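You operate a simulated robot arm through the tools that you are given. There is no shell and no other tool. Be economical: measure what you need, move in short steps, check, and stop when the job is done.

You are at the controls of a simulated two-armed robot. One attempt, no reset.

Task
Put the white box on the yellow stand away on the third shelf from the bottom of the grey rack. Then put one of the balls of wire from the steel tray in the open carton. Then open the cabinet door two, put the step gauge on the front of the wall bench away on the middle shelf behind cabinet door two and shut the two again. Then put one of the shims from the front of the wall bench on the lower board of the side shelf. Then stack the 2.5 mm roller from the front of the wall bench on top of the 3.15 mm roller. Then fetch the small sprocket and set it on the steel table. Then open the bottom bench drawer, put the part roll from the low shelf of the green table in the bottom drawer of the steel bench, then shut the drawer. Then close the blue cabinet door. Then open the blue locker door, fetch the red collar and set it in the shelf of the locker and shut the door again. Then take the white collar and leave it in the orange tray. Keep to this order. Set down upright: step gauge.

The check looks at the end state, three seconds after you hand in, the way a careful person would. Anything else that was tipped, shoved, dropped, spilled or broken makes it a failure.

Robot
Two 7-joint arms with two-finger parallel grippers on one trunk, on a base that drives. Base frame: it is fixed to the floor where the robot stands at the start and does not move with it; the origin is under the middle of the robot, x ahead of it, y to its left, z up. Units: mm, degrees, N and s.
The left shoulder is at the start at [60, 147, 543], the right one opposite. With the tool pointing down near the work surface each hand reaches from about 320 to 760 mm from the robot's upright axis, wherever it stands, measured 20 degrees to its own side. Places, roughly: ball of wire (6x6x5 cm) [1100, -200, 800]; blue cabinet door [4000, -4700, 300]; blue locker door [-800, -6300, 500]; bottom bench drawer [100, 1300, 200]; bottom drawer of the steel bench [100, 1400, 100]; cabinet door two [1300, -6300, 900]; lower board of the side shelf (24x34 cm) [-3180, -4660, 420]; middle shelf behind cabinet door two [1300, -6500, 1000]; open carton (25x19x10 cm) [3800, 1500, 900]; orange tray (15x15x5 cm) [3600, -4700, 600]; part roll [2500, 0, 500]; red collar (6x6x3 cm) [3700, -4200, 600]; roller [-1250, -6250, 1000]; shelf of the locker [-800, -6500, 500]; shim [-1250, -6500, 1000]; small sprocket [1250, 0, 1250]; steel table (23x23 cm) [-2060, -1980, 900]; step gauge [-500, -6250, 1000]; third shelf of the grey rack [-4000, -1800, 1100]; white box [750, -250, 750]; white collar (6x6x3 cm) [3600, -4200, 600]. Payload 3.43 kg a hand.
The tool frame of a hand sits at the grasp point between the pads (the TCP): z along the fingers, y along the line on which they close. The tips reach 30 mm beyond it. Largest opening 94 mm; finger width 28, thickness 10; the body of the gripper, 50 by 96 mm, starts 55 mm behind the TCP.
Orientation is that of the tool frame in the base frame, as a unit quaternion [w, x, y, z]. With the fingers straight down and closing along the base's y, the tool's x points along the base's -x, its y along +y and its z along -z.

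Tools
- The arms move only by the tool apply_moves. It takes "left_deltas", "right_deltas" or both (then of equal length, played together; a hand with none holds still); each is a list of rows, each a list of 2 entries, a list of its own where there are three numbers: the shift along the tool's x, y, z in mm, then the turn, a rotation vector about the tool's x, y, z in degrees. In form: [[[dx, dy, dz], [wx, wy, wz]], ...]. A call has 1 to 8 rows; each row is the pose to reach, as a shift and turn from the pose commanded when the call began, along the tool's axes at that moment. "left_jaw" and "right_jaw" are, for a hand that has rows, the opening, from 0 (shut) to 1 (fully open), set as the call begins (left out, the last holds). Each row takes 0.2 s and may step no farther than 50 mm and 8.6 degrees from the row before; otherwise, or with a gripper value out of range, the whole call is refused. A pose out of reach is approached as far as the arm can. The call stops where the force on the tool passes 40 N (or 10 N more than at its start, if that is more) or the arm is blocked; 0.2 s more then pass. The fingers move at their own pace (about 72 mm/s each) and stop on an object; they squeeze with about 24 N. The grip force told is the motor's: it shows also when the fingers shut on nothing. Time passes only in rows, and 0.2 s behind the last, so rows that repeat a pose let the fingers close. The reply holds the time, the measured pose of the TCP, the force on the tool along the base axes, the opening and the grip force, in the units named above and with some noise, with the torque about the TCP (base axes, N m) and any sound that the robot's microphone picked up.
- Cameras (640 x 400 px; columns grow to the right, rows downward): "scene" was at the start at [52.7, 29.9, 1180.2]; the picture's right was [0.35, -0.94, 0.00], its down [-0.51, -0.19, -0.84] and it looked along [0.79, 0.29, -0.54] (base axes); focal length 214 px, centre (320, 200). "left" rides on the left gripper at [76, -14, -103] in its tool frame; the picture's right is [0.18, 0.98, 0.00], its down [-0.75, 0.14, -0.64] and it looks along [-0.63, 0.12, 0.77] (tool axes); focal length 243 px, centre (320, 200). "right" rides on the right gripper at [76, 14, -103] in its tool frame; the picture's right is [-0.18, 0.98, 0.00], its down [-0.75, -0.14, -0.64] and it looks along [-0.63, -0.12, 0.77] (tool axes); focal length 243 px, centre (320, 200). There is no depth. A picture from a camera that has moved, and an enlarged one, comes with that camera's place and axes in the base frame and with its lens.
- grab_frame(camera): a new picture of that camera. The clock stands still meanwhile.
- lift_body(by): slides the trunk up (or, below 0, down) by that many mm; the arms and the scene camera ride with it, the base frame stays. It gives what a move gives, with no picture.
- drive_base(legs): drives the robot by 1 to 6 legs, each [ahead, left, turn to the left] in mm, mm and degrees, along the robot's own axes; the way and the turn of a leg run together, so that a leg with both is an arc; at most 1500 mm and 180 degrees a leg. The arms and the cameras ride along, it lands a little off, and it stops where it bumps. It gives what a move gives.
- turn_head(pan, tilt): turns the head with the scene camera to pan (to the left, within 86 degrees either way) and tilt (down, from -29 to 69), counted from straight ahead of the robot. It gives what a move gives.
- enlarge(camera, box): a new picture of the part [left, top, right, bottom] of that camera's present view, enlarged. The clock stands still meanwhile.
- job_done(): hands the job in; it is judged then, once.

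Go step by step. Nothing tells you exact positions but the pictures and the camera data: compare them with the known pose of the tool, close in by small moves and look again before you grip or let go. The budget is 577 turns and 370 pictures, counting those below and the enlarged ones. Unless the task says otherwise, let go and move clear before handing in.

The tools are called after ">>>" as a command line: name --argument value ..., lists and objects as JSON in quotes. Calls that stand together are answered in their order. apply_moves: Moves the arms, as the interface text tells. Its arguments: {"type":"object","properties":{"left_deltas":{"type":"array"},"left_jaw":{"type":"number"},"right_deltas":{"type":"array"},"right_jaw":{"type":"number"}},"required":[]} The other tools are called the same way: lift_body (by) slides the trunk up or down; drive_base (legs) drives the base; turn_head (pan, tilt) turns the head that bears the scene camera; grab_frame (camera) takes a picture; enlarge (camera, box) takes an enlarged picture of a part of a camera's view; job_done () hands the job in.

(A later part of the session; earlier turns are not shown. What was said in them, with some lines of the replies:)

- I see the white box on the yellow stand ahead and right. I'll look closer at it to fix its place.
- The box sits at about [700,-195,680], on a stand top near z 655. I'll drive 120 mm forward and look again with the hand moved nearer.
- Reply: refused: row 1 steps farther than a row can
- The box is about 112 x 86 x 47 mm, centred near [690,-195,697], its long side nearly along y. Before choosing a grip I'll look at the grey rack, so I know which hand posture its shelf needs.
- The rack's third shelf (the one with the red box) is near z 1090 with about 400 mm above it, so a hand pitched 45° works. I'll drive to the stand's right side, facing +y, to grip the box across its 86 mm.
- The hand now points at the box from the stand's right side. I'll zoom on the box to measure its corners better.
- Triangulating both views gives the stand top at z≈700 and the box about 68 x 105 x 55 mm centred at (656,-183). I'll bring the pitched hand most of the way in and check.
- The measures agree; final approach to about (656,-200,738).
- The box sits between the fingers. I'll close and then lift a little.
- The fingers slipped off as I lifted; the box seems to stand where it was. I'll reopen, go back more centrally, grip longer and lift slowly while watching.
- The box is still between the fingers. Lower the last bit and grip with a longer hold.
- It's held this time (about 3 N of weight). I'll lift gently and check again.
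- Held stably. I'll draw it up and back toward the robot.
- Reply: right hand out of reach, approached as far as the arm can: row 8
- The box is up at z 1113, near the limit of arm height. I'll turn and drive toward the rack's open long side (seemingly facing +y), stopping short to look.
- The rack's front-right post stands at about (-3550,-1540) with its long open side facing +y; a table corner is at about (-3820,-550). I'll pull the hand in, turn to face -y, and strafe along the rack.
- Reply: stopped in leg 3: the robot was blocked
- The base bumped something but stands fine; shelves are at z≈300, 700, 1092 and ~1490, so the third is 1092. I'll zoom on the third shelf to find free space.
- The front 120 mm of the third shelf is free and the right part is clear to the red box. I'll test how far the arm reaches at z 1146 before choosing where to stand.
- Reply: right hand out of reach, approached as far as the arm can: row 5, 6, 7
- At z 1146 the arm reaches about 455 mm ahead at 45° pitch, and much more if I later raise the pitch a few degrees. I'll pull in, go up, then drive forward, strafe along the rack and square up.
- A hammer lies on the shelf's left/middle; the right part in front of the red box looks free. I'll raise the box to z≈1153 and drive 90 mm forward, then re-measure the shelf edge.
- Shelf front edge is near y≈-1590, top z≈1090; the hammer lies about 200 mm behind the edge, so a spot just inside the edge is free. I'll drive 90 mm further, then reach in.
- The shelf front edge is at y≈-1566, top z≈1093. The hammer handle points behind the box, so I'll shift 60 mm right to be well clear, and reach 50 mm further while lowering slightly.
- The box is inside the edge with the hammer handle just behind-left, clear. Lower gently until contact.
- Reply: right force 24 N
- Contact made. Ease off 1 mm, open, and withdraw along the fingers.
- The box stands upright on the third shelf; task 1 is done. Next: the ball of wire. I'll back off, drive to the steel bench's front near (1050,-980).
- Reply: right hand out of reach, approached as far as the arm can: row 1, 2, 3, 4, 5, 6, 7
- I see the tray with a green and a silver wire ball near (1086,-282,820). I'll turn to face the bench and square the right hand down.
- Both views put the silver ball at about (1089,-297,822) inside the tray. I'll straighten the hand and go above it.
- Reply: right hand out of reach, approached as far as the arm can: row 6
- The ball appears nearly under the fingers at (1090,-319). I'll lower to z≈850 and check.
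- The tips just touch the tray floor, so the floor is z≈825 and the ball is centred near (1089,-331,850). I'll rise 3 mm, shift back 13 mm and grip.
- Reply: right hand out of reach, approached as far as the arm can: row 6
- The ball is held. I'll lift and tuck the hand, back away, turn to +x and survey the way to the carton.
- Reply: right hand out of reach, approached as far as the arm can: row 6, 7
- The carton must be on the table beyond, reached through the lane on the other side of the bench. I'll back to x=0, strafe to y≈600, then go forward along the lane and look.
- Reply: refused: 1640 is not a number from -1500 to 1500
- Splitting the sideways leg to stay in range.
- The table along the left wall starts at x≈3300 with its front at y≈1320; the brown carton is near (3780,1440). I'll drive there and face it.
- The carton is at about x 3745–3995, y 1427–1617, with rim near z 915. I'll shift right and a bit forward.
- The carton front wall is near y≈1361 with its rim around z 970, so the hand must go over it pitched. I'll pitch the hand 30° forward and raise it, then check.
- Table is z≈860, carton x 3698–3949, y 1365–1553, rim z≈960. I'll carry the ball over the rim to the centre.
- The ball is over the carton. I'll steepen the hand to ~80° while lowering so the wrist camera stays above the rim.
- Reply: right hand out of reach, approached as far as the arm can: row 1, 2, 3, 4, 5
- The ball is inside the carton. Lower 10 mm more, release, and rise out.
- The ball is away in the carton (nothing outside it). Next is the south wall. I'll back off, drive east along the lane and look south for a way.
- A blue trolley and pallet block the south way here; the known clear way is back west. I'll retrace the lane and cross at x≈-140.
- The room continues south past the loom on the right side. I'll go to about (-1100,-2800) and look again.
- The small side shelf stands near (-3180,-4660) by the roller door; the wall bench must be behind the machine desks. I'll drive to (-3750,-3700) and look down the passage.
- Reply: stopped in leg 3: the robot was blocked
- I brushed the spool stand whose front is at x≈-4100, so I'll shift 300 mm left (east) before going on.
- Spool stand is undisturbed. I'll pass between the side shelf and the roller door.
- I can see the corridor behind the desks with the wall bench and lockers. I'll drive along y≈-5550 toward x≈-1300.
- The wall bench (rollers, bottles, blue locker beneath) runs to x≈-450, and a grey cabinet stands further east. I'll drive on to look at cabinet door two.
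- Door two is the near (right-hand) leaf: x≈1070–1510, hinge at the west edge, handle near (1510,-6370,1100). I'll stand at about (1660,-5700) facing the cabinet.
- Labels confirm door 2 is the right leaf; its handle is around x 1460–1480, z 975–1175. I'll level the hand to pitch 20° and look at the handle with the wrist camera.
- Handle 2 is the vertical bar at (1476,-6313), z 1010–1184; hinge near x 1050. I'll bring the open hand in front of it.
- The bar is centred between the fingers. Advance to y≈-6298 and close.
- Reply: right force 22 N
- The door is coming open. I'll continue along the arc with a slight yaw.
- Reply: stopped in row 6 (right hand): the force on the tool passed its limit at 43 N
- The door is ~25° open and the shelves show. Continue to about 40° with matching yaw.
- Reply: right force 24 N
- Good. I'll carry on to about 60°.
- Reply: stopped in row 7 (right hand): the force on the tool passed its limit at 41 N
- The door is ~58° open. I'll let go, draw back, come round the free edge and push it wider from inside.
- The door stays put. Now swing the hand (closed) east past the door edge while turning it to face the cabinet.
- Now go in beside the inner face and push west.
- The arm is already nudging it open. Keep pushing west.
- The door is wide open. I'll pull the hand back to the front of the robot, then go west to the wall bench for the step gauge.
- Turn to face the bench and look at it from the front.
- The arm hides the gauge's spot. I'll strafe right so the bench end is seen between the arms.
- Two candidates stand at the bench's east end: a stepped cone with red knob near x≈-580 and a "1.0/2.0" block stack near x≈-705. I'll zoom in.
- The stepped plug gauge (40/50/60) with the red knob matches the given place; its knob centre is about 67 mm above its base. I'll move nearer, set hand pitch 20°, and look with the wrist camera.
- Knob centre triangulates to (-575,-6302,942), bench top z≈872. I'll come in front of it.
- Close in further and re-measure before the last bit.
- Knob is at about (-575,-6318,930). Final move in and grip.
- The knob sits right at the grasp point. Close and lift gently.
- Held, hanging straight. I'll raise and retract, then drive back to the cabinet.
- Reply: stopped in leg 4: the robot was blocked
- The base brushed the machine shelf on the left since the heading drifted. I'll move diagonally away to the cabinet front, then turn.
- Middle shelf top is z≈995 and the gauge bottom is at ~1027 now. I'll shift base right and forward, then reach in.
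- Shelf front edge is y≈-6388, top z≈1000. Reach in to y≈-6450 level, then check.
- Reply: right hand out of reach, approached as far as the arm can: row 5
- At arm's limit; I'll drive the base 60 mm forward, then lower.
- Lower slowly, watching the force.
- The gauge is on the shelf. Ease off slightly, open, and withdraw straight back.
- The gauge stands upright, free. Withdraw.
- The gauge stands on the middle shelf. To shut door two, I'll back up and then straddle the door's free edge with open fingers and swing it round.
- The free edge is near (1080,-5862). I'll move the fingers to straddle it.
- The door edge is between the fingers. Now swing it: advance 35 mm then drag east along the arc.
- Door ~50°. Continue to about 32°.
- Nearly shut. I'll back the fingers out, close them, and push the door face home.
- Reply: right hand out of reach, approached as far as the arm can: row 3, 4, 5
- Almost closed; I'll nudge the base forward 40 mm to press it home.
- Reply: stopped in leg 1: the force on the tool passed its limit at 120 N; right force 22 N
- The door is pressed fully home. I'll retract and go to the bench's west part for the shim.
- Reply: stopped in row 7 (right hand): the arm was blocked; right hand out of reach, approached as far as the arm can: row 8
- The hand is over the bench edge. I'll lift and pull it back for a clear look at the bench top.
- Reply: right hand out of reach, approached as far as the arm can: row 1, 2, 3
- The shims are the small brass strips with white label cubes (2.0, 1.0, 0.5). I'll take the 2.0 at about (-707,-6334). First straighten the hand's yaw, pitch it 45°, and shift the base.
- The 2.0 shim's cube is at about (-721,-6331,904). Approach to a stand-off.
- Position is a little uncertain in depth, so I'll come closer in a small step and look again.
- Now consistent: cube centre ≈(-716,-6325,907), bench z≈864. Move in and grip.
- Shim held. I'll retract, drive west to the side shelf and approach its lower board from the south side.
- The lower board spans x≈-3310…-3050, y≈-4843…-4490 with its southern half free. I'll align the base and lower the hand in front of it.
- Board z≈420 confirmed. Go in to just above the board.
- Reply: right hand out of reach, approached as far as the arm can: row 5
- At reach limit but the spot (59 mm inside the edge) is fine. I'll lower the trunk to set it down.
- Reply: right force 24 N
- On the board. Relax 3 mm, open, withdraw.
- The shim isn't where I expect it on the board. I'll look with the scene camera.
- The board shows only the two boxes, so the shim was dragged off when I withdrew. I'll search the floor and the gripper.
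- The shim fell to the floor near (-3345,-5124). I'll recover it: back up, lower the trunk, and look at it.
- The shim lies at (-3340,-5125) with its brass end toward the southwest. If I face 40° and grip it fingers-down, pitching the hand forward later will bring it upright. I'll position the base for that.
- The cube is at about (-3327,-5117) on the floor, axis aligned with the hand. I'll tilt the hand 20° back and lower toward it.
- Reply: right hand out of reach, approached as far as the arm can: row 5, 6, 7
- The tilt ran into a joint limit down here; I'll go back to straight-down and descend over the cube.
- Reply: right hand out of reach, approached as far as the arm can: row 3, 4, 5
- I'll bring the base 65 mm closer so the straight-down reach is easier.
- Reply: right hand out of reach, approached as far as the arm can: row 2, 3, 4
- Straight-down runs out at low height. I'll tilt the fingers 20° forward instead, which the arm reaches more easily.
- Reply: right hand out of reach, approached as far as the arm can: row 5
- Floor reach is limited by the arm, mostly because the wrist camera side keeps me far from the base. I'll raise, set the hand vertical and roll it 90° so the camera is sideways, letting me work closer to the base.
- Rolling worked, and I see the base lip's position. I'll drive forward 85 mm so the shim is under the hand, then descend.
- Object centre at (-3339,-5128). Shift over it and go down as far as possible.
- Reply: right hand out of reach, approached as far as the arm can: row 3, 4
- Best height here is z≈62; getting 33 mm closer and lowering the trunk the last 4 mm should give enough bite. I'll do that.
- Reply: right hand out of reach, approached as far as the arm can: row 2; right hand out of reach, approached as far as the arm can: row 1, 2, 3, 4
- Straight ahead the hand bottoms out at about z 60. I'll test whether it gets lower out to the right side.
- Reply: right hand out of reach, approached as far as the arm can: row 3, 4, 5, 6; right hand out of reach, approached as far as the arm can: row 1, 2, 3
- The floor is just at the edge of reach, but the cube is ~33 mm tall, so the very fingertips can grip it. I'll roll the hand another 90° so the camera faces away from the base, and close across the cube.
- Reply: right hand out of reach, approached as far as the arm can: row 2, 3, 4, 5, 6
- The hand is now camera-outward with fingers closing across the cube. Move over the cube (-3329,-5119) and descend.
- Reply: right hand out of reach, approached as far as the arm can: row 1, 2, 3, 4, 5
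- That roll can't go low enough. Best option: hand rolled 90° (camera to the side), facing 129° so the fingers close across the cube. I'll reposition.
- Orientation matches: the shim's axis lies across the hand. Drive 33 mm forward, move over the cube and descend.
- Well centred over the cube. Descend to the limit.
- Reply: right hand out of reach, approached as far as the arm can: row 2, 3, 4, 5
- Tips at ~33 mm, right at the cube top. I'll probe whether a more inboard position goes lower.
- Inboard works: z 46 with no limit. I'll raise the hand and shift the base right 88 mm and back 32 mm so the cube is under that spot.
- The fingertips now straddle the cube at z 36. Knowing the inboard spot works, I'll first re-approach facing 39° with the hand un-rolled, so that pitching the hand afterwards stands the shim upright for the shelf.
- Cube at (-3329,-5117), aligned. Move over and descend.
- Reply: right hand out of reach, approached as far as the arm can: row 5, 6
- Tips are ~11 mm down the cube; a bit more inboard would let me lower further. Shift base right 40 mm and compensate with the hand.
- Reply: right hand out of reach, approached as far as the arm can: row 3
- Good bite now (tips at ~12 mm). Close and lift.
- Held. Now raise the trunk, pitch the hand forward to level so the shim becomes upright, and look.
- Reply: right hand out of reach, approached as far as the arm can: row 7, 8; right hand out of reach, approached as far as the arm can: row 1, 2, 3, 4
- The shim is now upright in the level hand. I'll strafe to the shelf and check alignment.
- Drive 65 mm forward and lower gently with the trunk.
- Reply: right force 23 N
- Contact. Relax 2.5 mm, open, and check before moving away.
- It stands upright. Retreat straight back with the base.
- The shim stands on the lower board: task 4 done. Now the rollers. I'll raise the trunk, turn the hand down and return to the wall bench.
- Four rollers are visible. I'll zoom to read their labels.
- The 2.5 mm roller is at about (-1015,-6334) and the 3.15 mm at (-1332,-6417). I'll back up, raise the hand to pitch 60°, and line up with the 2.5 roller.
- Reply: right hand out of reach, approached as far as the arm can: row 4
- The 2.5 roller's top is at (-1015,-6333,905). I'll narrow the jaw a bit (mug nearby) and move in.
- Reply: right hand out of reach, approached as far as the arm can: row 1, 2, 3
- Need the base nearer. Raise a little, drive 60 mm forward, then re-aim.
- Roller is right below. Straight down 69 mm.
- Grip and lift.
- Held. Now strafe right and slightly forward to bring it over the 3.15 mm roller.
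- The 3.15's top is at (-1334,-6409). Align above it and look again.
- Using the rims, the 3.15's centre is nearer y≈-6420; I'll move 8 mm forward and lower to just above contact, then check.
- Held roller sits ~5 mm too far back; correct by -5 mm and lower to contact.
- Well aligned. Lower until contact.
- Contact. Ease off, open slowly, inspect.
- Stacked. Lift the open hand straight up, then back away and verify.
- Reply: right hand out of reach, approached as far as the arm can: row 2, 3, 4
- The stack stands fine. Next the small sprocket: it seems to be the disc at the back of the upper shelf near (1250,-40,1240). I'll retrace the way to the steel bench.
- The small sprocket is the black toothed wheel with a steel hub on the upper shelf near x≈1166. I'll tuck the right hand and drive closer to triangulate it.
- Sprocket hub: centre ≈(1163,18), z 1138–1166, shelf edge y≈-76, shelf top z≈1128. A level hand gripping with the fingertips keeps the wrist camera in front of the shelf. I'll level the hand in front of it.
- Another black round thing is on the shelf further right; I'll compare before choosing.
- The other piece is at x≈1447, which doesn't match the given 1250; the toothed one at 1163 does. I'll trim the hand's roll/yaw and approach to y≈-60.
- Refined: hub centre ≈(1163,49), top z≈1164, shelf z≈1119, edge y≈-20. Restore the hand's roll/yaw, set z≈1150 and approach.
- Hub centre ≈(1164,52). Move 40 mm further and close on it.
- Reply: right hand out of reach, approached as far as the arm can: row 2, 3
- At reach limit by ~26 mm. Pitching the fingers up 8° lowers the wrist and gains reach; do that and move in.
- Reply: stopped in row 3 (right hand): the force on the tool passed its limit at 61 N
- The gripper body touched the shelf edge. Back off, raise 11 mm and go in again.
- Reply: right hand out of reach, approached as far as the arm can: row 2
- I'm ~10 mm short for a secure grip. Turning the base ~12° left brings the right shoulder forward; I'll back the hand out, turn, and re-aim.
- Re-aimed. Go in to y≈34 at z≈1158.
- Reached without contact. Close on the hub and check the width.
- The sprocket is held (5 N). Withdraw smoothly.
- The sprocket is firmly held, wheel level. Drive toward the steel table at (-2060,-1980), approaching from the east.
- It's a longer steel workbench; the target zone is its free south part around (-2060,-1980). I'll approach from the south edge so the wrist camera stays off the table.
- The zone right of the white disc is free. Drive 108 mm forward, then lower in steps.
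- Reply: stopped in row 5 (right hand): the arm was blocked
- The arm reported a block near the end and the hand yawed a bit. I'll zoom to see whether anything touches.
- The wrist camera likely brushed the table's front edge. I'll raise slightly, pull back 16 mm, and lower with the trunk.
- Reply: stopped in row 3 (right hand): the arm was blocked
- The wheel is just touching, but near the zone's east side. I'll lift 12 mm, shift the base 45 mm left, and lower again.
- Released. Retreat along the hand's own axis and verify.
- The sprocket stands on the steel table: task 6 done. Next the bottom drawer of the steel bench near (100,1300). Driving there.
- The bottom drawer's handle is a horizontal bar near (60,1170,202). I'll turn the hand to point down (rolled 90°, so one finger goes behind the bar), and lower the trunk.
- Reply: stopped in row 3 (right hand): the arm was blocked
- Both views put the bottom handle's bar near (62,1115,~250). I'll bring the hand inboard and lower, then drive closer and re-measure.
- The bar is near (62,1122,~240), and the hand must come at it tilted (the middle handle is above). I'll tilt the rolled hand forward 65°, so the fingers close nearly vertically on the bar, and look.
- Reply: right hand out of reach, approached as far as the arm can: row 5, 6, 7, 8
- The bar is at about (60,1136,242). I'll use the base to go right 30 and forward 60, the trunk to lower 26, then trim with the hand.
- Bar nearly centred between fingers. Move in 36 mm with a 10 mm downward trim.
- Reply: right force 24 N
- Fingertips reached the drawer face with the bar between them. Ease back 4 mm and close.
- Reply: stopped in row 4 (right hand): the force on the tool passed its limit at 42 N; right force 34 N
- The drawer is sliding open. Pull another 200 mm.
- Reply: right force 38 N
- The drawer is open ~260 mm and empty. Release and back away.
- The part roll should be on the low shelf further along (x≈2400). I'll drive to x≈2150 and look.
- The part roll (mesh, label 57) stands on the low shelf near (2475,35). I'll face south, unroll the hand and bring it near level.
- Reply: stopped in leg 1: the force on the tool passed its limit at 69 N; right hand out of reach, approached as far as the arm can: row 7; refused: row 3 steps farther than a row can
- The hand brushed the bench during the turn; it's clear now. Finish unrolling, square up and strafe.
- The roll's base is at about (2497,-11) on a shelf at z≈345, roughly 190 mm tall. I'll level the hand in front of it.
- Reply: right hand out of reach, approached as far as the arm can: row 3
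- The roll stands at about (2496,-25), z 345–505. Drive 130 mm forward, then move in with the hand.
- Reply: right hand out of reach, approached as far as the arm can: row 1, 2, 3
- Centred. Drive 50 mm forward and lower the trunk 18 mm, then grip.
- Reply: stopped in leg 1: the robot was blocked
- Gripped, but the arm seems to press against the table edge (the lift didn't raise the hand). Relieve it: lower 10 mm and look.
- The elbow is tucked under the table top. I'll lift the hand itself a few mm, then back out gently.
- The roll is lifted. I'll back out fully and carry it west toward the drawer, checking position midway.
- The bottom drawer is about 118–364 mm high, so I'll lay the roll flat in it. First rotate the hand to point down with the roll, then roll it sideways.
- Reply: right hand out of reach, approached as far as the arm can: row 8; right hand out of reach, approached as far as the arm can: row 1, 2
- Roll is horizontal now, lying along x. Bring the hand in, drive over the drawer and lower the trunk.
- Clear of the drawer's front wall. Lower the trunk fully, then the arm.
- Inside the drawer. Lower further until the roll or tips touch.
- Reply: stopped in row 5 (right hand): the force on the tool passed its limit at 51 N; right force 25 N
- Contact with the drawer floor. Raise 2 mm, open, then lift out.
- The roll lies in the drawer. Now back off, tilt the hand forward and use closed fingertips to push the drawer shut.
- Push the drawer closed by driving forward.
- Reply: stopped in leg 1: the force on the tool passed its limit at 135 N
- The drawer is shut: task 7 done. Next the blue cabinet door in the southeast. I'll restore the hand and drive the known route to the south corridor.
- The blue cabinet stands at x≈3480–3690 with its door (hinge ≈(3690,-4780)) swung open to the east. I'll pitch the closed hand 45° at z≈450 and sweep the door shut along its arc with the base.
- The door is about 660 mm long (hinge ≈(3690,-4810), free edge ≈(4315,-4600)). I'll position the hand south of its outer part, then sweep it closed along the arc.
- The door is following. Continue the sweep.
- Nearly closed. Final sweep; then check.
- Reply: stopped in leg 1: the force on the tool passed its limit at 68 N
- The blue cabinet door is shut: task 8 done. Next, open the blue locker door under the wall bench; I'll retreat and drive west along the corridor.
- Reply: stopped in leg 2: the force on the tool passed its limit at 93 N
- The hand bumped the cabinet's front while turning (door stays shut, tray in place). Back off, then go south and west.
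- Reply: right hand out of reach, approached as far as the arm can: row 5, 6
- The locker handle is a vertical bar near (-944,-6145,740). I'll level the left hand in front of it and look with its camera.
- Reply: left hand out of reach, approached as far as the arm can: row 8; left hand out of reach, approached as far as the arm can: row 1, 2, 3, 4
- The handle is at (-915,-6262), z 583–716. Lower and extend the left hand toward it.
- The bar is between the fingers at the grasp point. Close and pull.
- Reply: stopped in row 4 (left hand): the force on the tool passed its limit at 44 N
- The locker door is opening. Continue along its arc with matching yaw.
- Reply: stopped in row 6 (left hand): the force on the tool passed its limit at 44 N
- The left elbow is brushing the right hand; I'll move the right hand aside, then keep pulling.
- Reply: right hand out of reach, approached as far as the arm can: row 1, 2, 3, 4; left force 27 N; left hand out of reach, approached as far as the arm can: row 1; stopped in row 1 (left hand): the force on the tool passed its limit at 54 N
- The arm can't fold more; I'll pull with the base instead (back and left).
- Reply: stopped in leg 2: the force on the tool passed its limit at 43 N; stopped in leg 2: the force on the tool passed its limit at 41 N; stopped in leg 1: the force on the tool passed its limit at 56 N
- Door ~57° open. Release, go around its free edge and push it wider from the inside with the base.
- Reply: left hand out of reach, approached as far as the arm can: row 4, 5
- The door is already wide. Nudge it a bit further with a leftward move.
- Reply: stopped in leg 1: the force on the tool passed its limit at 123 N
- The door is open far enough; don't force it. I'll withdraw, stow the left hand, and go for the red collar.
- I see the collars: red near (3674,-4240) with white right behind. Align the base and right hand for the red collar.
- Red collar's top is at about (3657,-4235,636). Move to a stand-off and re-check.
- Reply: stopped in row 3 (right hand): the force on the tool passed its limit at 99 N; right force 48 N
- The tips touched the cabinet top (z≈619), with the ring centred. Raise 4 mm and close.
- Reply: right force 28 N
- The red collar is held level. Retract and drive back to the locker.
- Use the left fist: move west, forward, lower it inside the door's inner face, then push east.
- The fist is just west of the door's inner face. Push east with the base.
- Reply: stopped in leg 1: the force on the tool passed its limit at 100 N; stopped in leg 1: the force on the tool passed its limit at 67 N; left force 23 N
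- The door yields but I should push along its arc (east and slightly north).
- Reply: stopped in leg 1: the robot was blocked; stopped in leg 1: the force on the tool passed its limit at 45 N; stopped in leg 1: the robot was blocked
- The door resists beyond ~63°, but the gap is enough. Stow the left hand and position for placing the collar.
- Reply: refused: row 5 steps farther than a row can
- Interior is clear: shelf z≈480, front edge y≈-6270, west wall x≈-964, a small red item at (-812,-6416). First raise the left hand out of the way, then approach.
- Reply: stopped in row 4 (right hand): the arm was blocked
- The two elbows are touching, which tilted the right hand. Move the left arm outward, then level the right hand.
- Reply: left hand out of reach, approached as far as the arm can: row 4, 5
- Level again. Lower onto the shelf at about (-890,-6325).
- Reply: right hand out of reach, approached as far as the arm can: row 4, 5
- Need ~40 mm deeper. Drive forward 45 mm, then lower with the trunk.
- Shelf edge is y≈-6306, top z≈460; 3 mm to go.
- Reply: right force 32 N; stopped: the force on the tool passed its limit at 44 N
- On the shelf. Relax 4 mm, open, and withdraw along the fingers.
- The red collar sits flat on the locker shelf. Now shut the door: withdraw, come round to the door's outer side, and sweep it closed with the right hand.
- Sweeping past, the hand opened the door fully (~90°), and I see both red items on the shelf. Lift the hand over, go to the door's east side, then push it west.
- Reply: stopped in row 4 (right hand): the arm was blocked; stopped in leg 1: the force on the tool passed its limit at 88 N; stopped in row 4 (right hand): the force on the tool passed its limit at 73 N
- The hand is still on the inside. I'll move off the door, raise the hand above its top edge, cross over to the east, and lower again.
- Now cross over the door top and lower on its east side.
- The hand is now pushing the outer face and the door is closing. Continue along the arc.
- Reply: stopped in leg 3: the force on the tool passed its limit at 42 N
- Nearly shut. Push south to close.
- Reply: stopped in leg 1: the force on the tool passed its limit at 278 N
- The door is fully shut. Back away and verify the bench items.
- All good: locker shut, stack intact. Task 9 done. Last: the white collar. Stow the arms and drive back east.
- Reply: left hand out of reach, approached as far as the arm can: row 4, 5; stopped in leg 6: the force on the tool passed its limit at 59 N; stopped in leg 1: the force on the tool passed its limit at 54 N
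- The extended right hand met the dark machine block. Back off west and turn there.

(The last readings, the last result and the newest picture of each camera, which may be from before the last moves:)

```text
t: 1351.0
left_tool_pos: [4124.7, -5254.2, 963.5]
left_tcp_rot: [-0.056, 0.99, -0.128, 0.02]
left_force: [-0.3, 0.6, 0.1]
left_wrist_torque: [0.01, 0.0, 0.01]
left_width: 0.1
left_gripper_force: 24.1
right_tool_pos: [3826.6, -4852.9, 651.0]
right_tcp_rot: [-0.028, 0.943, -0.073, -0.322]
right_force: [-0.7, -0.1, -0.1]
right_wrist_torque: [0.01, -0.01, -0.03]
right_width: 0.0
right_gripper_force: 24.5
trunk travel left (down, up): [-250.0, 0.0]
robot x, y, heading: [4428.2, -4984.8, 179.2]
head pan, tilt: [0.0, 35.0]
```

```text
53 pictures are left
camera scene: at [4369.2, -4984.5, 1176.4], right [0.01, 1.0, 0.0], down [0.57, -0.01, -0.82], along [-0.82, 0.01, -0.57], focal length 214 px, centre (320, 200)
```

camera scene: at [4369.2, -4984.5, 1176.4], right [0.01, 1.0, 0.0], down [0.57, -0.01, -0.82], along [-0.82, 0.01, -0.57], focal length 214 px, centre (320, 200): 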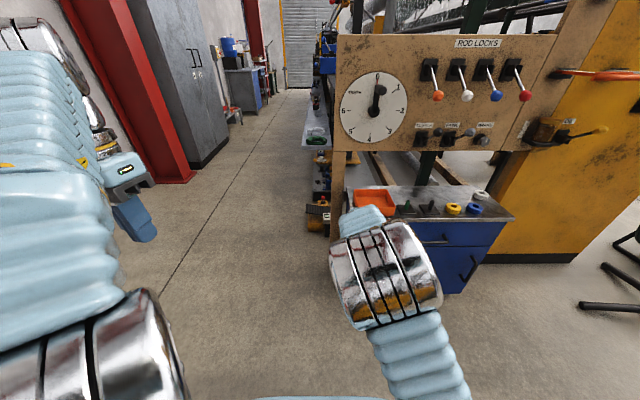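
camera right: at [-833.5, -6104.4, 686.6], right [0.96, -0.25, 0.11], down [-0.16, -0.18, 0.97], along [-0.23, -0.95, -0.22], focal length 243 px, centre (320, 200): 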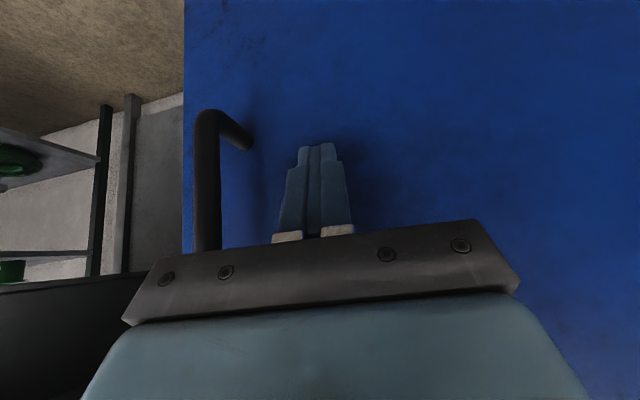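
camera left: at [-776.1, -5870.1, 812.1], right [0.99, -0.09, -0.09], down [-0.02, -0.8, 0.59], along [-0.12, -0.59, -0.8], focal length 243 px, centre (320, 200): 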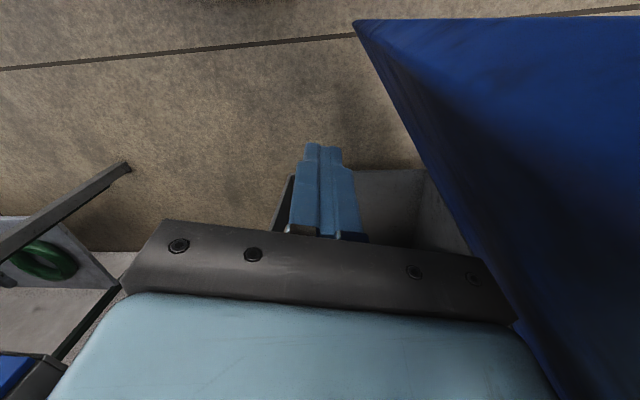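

The white collar is at about (3562,-4237). Raise the hand, strafe north, and approach.

>>> apply_moves --right_deltas '[[[-24, 0, -29], [0, 0, 0]], [[-48, 0, -58], [0, 0, 0]], [[-58, 0, -70], [0, 0, 0]]]' --right_jaw 0.8

>>> drive_base --legs '[[0, -612, 0], [210, 0, 0]]'

>>> grab_frame --camera "right"

>>> grab_frame --camera "scene"

```text
t: 1351.8
left_tool_pos: [4125.1, -5253.2, 961.6]
left_tcp_rot: [-0.056, 0.99, -0.129, 0.021]
left_force: [0.2, 0.1, 0.8]
left_wrist_torque: [-0.02, 0.02, -0.02]
left_width: 0.0
left_gripper_force: 23.8
right_tool_pos: [3821.3, -4852.2, 740.5]
right_tcp_rot: [-0.026, 0.944, -0.072, -0.322]
right_force: [0.0, 0.0, -0.7]
right_wrist_torque: [0.02, -0.02, 0.02]
right_width: 75.2
right_gripper_force: 0.1
trunk travel left (down, up): [-250.0, 0.0]
robot x, y, heading: [4428.0, -4981.6, 179.4]
head pan, tilt: [0.0, 35.0]
```

```text
t: 1356.5
left_tool_pos: [3925.7, -4631.7, 962.4]
left_tcp_rot: [-0.057, 0.99, -0.126, 0.022]
left_force: [-0.5, -0.6, -0.2]
left_wrist_torque: [-0.01, -0.01, 0.02]
left_width: 0.0
left_gripper_force: 23.8
right_tool_pos: [3619.8, -4233.0, 740.0]
right_tcp_rot: [-0.027, 0.944, -0.071, -0.321]
right_force: [-0.5, -0.5, -1.0]
right_wrist_torque: [0.01, 0.02, 0.0]
right_width: 75.1
right_gripper_force: 0.1
trunk travel left (down, up): [-250.0, 0.0]
robot x, y, heading: [4227.4, -4363.6, 179.8]
head pan, tilt: [0.0, 35.0]
```

```text
52 pictures are left
camera right: at [3739.1, -4265.5, 774.2], right [-0.29, -0.95, 0.11], down [-0.18, 0.17, 0.97], along [-0.94, 0.26, -0.22], focal length 243 px, centre (320, 200)
```

right: 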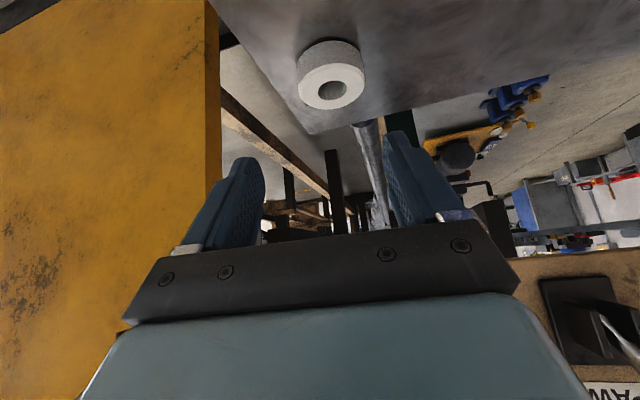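

```text
51 pictures are left
camera scene: at [4168.2, -4362.2, 1176.4], right [0.01, 1.0, 0.0], down [0.57, 0.0, -0.82], along [-0.82, 0.01, -0.57], focal length 214 px, centre (320, 200)
```

scene: 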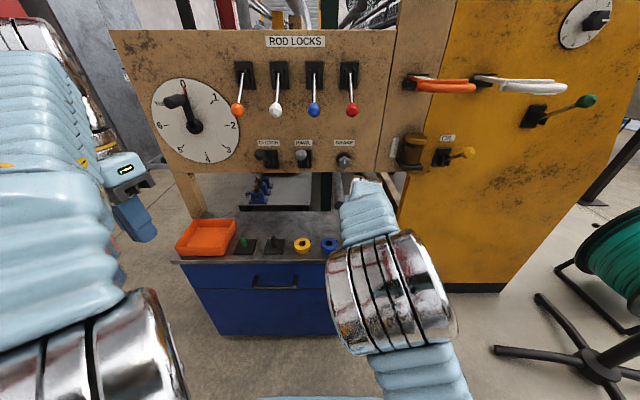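

White collar at (3571,-4240). Move down onto it.

>>> apply_moves --right_deltas '[[[5, 5, 32], [0, 0, 0]], [[10, 10, 62], [0, 0, 0]], [[13, 14, 84], [0, 0, 0]]]'

>>> grab_frame --camera "right"

```text
t: 1357.3
left_tool_pos: [3925.0, -4632.9, 961.4]
left_tcp_rot: [-0.056, 0.99, -0.127, 0.02]
left_force: [0.1, -0.1, 0.4]
left_wrist_torque: [0.01, 0.01, -0.01]
left_width: 0.1
left_gripper_force: 23.7
right_tool_pos: [3577.2, -4239.2, 668.2]
right_tcp_rot: [-0.026, 0.944, -0.07, -0.322]
right_force: [-0.1, 0.1, -0.8]
right_wrist_torque: [0.0, 0.01, 0.02]
right_width: 75.0
right_gripper_force: 0.1
trunk travel left (down, up): [-250.0, 0.0]
robot x, y, heading: [4228.3, -4361.3, 179.5]
head pan, tilt: [0.0, 35.0]
```

```text
50 pictures are left
camera right: at [3696.0, -4271.9, 701.4], right [-0.29, -0.95, 0.11], down [-0.18, 0.17, 0.97], along [-0.94, 0.26, -0.22], focal length 243 px, centre (320, 200)
```

right: 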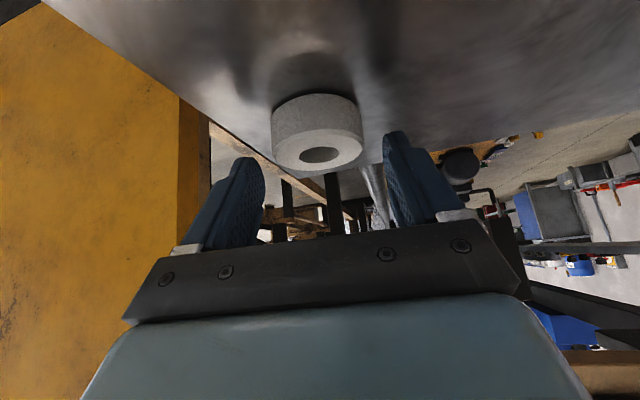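

Directly above. Down 12 mm and grip.

>>> apply_moves --right_deltas '[[[4, 1, 5], [0, 0, 0]], [[7, 2, 9], [0, 0, 0]]]'

>>> apply_moves --right_deltas '[[[0, 0, 0], [0, 0, 0]], [[0, 0, 0], [0, 0, 0]], [[0, 0, 0], [0, 0, 0]], [[0, 0, 0], [0, 0, 0]]]' --right_jaw 0

>>> apply_moves --right_deltas '[[[-3, 0, -4], [0, 0, 0]], [[-10, 0, -13], [0, 0, 0]], [[-20, 0, -26], [0, 0, 0]], [[-34, 0, -44], [0, 0, 0]], [[-50, 0, -65], [0, 0, 0]], [[-66, 0, -86], [0, 0, 0]]]'

>>> grab_frame --camera "right"

```text
t: 1357.9
left_tool_pos: [3924.8, -4634.2, 962.3]
left_tcp_rot: [-0.056, 0.99, -0.126, 0.022]
left_force: [-0.6, -0.8, -0.4]
left_wrist_torque: [0.0, 0.02, -0.02]
left_width: 0.0
left_gripper_force: 23.9
right_tool_pos: [3576.5, -4241.2, 656.2]
right_tcp_rot: [-0.026, 0.944, -0.071, -0.322]
right_force: [-0.2, -0.8, -0.3]
right_wrist_torque: [0.0, -0.01, -0.02]
right_width: 75.1
right_gripper_force: 0.0
trunk travel left (down, up): [-250.0, 0.0]
robot x, y, heading: [4223.7, -4364.0, 179.6]
head pan, tilt: [0.0, 35.0]
```

```text
t: 1358.9
left_tool_pos: [3924.8, -4632.7, 962.7]
left_tcp_rot: [-0.056, 0.99, -0.127, 0.021]
left_force: [-0.2, -0.1, 0.0]
left_wrist_torque: [0.01, -0.01, 0.03]
left_width: 0.1
left_gripper_force: 23.8
right_tool_pos: [3575.5, -4240.4, 656.2]
right_tcp_rot: [-0.027, 0.944, -0.07, -0.322]
right_force: [0.2, 0.8, 0.5]
right_wrist_torque: [0.03, 0.07, -0.07]
right_width: 56.1
right_gripper_force: 24.2
trunk travel left (down, up): [-250.0, 0.0]
robot x, y, heading: [4225.8, -4363.5, 179.6]
head pan, tilt: [0.0, 35.0]
```

```text
t: 1360.3
left_tool_pos: [3924.8, -4631.8, 962.1]
left_tcp_rot: [-0.057, 0.99, -0.127, 0.022]
left_force: [-0.1, 0.2, -0.1]
left_wrist_torque: [0.04, -0.01, 0.01]
left_width: 0.0
left_gripper_force: 23.7
right_tool_pos: [3574.1, -4242.4, 762.6]
right_tcp_rot: [-0.026, 0.944, -0.07, -0.322]
right_force: [0.4, -0.5, -2.4]
right_wrist_torque: [-0.05, -0.03, 0.01]
right_width: 56.2
right_gripper_force: 24.1
trunk travel left (down, up): [-250.0, 0.0]
robot x, y, heading: [4227.3, -4360.2, 179.5]
head pan, tilt: [0.0, 35.0]
```

```text
49 pictures are left
camera right: at [3694.1, -4274.8, 795.9], right [-0.29, -0.95, 0.11], down [-0.18, 0.17, 0.97], along [-0.94, 0.26, -0.22], focal length 243 px, centre (320, 200)
```

right: 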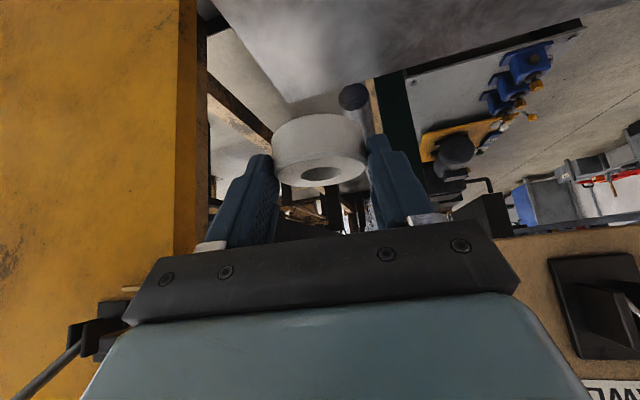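

Held. Move to the orange tray: back slightly and strafe south ~505 mm.

>>> drive_base --legs '[[-40, 0, 0], [0, 505, 0]]'

>>> grab_frame --camera "right"

>>> grab_frame --camera "scene"

```text
t: 1363.8
left_tool_pos: [3966.5, -5139.0, 963.1]
left_tcp_rot: [-0.056, 0.99, -0.124, 0.021]
left_force: [0.6, -0.4, -0.2]
left_wrist_torque: [-0.01, 0.02, 0.05]
left_width: 0.0
left_gripper_force: 24.1
right_tool_pos: [3614.1, -4751.6, 763.0]
right_tcp_rot: [-0.025, 0.944, -0.066, -0.322]
right_force: [-0.6, 0.5, -2.3]
right_wrist_torque: [-0.02, -0.08, 0.03]
right_width: 56.1
right_gripper_force: 24.0
trunk travel left (down, up): [-250.0, 0.0]
robot x, y, heading: [4268.5, -4867.0, 179.9]
head pan, tilt: [0.0, 35.0]
```

```text
48 pictures are left
camera right: at [3733.2, -4782.2, 795.7], right [-0.28, -0.95, 0.11], down [-0.18, 0.17, 0.97], along [-0.94, 0.26, -0.22], focal length 243 px, centre (320, 200)
```

right: 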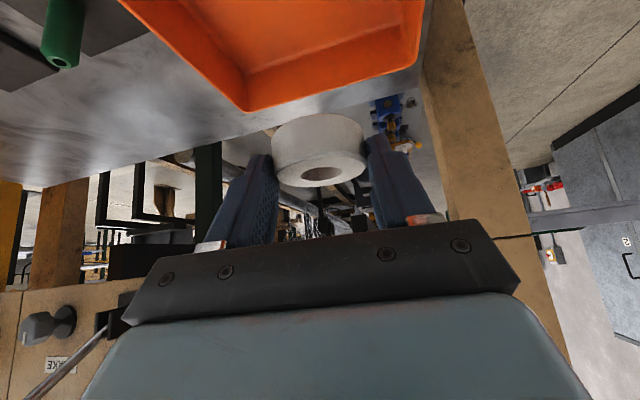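

```text
47 pictures are left
camera scene: at [4207.5, -4866.6, 1176.4], right [0.0, 1.0, 0.0], down [0.57, 0.0, -0.82], along [-0.82, 0.0, -0.57], focal length 214 px, centre (320, 200)
```

scene: 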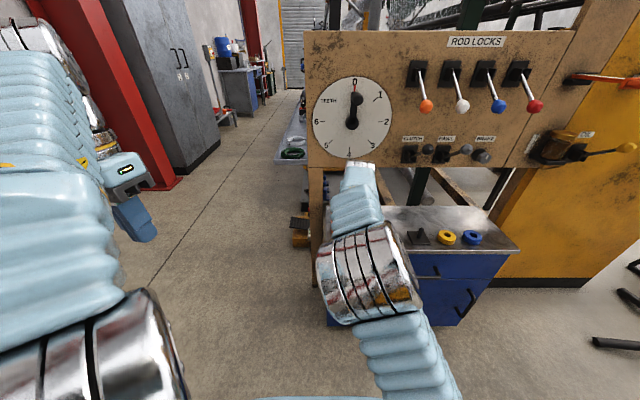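

Tray centre ≈(3643,-4753), rim z≈669. Back 18 mm, then lower the collar in.

>>> drive_base --legs '[[-20, 0, 0]]'

>>> apply_moves --right_deltas '[[[15, 0, 20], [0, 0, 0]], [[30, 0, 40], [0, 0, 0]], [[45, 0, 58], [0, 0, 0]], [[55, 0, 71], [0, 0, 0]]]'

>>> grab_frame --camera "right"

```text
t: 1364.5
left_tool_pos: [3984.5, -5139.0, 962.5]
left_tcp_rot: [-0.056, 0.991, -0.123, 0.022]
left_force: [-0.6, 0.1, 0.7]
left_wrist_torque: [0.01, -0.03, 0.0]
left_width: 0.0
left_gripper_force: 24.2
right_tool_pos: [3634.0, -4749.9, 761.5]
right_tcp_rot: [-0.025, 0.944, -0.066, -0.321]
right_force: [-1.1, -0.3, -2.9]
right_wrist_torque: [0.02, -0.03, 0.02]
right_width: 56.2
right_gripper_force: 23.9
trunk travel left (down, up): [-250.0, 0.0]
robot x, y, heading: [4285.8, -4865.4, -179.9]
head pan, tilt: [0.0, 35.0]
```

```text
t: 1365.5
left_tool_pos: [3984.6, -5138.2, 962.3]
left_tcp_rot: [-0.056, 0.99, -0.124, 0.022]
left_force: [-0.6, 0.2, -0.1]
left_wrist_torque: [0.01, 0.03, 0.0]
left_width: 0.0
left_gripper_force: 24.2
right_tool_pos: [3631.5, -4749.4, 672.0]
right_tcp_rot: [-0.025, 0.944, -0.068, -0.321]
right_force: [0.9, -0.6, -2.0]
right_wrist_torque: [0.01, -0.04, -0.01]
right_width: 56.1
right_gripper_force: 23.9
trunk travel left (down, up): [-250.0, 0.0]
robot x, y, heading: [4284.7, -4865.2, 180.1]
head pan, tilt: [0.0, 35.0]
```

```text
46 pictures are left
camera right: at [3751.1, -4781.4, 704.4], right [-0.28, -0.95, 0.11], down [-0.18, 0.17, 0.97], along [-0.94, 0.26, -0.22], focal length 243 px, centre (320, 200)
```

right: 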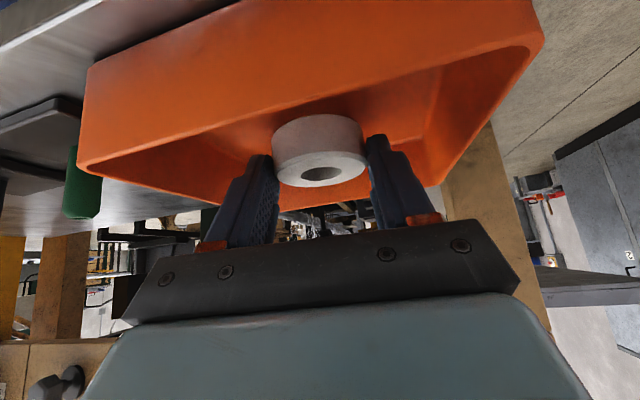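

The collar is inside the tray walls. Lower the last ~14 mm gently.

>>> apply_moves --right_deltas '[[[2.5, 0, 3.2], [0, 0, 0]], [[5, 0, 6.4], [0, 0, 0]], [[7, 0, 9], [0, 0, 0]], [[8.5, 0, 11], [0, 0, 0]]]'

```text
t: 1366.5
left_tool_pos: [3985.5, -5138.8, 961.6]
left_tcp_rot: [-0.056, 0.99, -0.124, 0.021]
left_force: [0.3, 0.0, -0.2]
left_wrist_torque: [0.01, 0.0, -0.03]
left_width: 0.0
left_gripper_force: 24.1
right_tool_pos: [3633.2, -4749.8, 659.7]
right_tcp_rot: [-0.024, 0.944, -0.066, -0.324]
right_force: [-0.8, -0.1, 2.3]
right_wrist_torque: [-0.15, 0.01, -0.03]
right_width: 55.8
right_gripper_force: 24.0
trunk travel left (down, up): [-250.0, 0.0]
robot x, y, heading: [4284.8, -4863.5, -180.1]
head pan, tilt: [0.0, 35.0]
```

Contact with the tray floor. Open and withdraw up along the fingers.

>>> apply_moves --right_deltas '[[[0, 0, 0], [0, 0, 0]], [[0, 0, 0], [0, 0, 0]], [[0, 0, 0], [0, 0, 0]]]' --right_jaw 0.75

>>> apply_moves --right_deltas '[[[-8, 0, -12], [0, 0, 0]], [[-20, 0, -30], [0, 0, 0]], [[-35, 0, -55], [0, 0, 0]], [[-50, 0, -85], [0, 0, 0]], [[-50, 0, -125], [0, 0, 0]]]'

>>> grab_frame --camera "right"

```text
t: 1367.3
left_tool_pos: [3986.3, -5138.3, 963.2]
left_tcp_rot: [-0.056, 0.991, -0.123, 0.021]
left_force: [-0.7, 0.5, -0.6]
left_wrist_torque: [0.01, -0.04, 0.01]
left_width: 0.2
left_gripper_force: 23.9
right_tool_pos: [3632.7, -4751.2, 658.8]
right_tcp_rot: [-0.025, 0.944, -0.067, -0.322]
right_force: [-0.3, 0.2, 0.2]
right_wrist_torque: [0.03, 0.01, -0.02]
right_width: 70.5
right_gripper_force: 0.1
trunk travel left (down, up): [-250.0, 0.0]
robot x, y, heading: [4285.2, -4868.4, 179.9]
head pan, tilt: [0.0, 35.0]
```

```text
t: 1368.5
left_tool_pos: [3986.5, -5138.4, 962.2]
left_tcp_rot: [-0.056, 0.991, -0.123, 0.021]
left_force: [-0.2, 1.7, 0.2]
left_wrist_torque: [0.01, -0.02, -0.02]
left_width: 0.0
left_gripper_force: 24.5
right_tool_pos: [3668.7, -4752.2, 790.3]
right_tcp_rot: [-0.025, 0.944, -0.067, -0.322]
right_force: [-0.5, -0.7, 0.0]
right_wrist_torque: [0.04, -0.02, 0.03]
right_width: 70.5
right_gripper_force: 0.0
trunk travel left (down, up): [-250.0, 0.0]
robot x, y, heading: [4285.9, -4865.6, -180.1]
head pan, tilt: [0.0, 35.0]
```

```text
45 pictures are left
camera right: at [3788.6, -4784.8, 823.7], right [-0.28, -0.95, 0.11], down [-0.18, 0.17, 0.97], along [-0.94, 0.26, -0.22], focal length 243 px, centre (320, 200)
```

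right: 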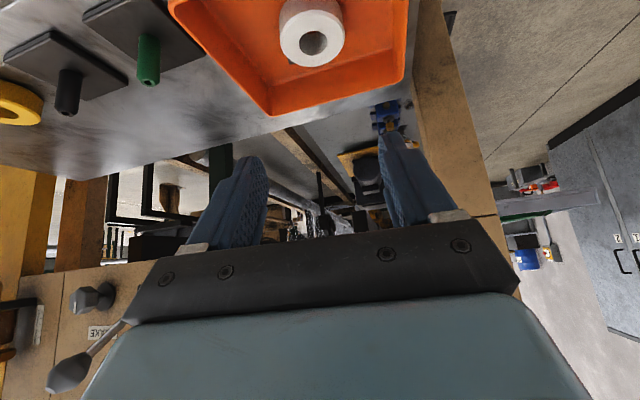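

The white collar sits in the orange tray. Back clear and do a last check of the blue cabinet.

>>> drive_base --legs '[[-350, 0, 0]]'

>>> grab_frame --camera "scene"

>>> enlarge --camera "scene" --box '[280, 120, 500, 280]'

```text
t: 1370.8
left_tool_pos: [4341.4, -5139.8, 961.3]
left_tcp_rot: [-0.056, 0.991, -0.121, 0.022]
left_force: [0.4, -0.2, 0.3]
left_wrist_torque: [0.0, -0.04, -0.01]
left_width: 0.0
left_gripper_force: 24.3
right_tool_pos: [4022.8, -4756.3, 790.6]
right_tcp_rot: [-0.024, 0.944, -0.064, -0.322]
right_force: [-0.6, -0.1, -0.4]
right_wrist_torque: [-0.01, -0.02, -0.02]
right_width: 70.6
right_gripper_force: 0.1
trunk travel left (down, up): [-250.0, 0.0]
robot x, y, heading: [4641.1, -4864.6, -179.9]
head pan, tilt: [0.0, 35.0]
```

```text
44 pictures are left
camera scene: at [4581.1, -4866.1, 1176.4], right [-0.01, 1.0, 0.0], down [0.57, 0.0, -0.82], along [-0.82, 0.0, -0.57], focal length 214 px, centre (320, 200)
```

scene: 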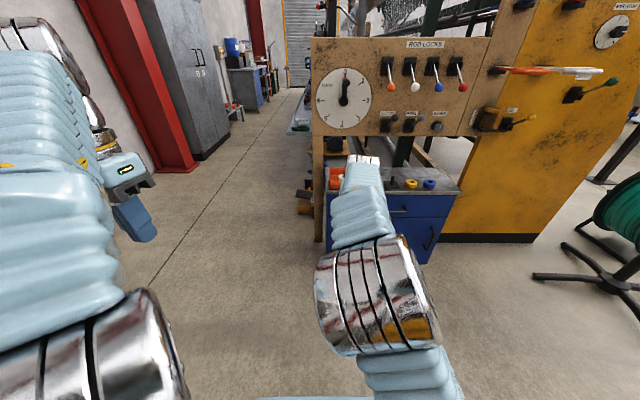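

```text
2.50 times, centred on (390, 200) of scene
camera zoom: at [4581.1, -4866.1, 1176.4], right [-0.01, 1.0, 0.0], down [0.57, 0.0, -0.82], along [-0.82, 0.0, -0.57], focal length 536 px, centre (145, 200)
```

zoom: 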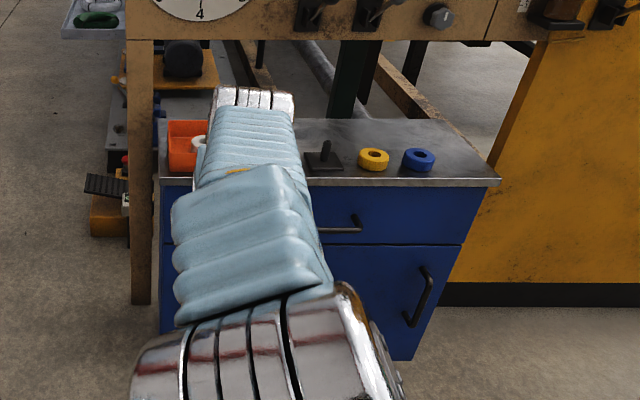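

The blue cabinet is shut, the collars are placed and the arms are clear, so I'm handing in now.

>>> job_done

```text
The job is handed in.
```

I carried out all ten steps in the given order and handed the job in.

- **Dropped shim:** I dropped the shim on the floor on my first try at the side shelf. I picked it up and stood it upright on the lower board.
- **Step gauge:** I last saw it standing upright before shutting cabinet door two. I did not look again after the door closed.
- **Bumps:** The base, arms or held parts touched some furniture along the way, including the spool stand, the machine shelf, the green table and the blue cabinet. I did not check every one of these again afterwards, but I saw nothing fall or tip.
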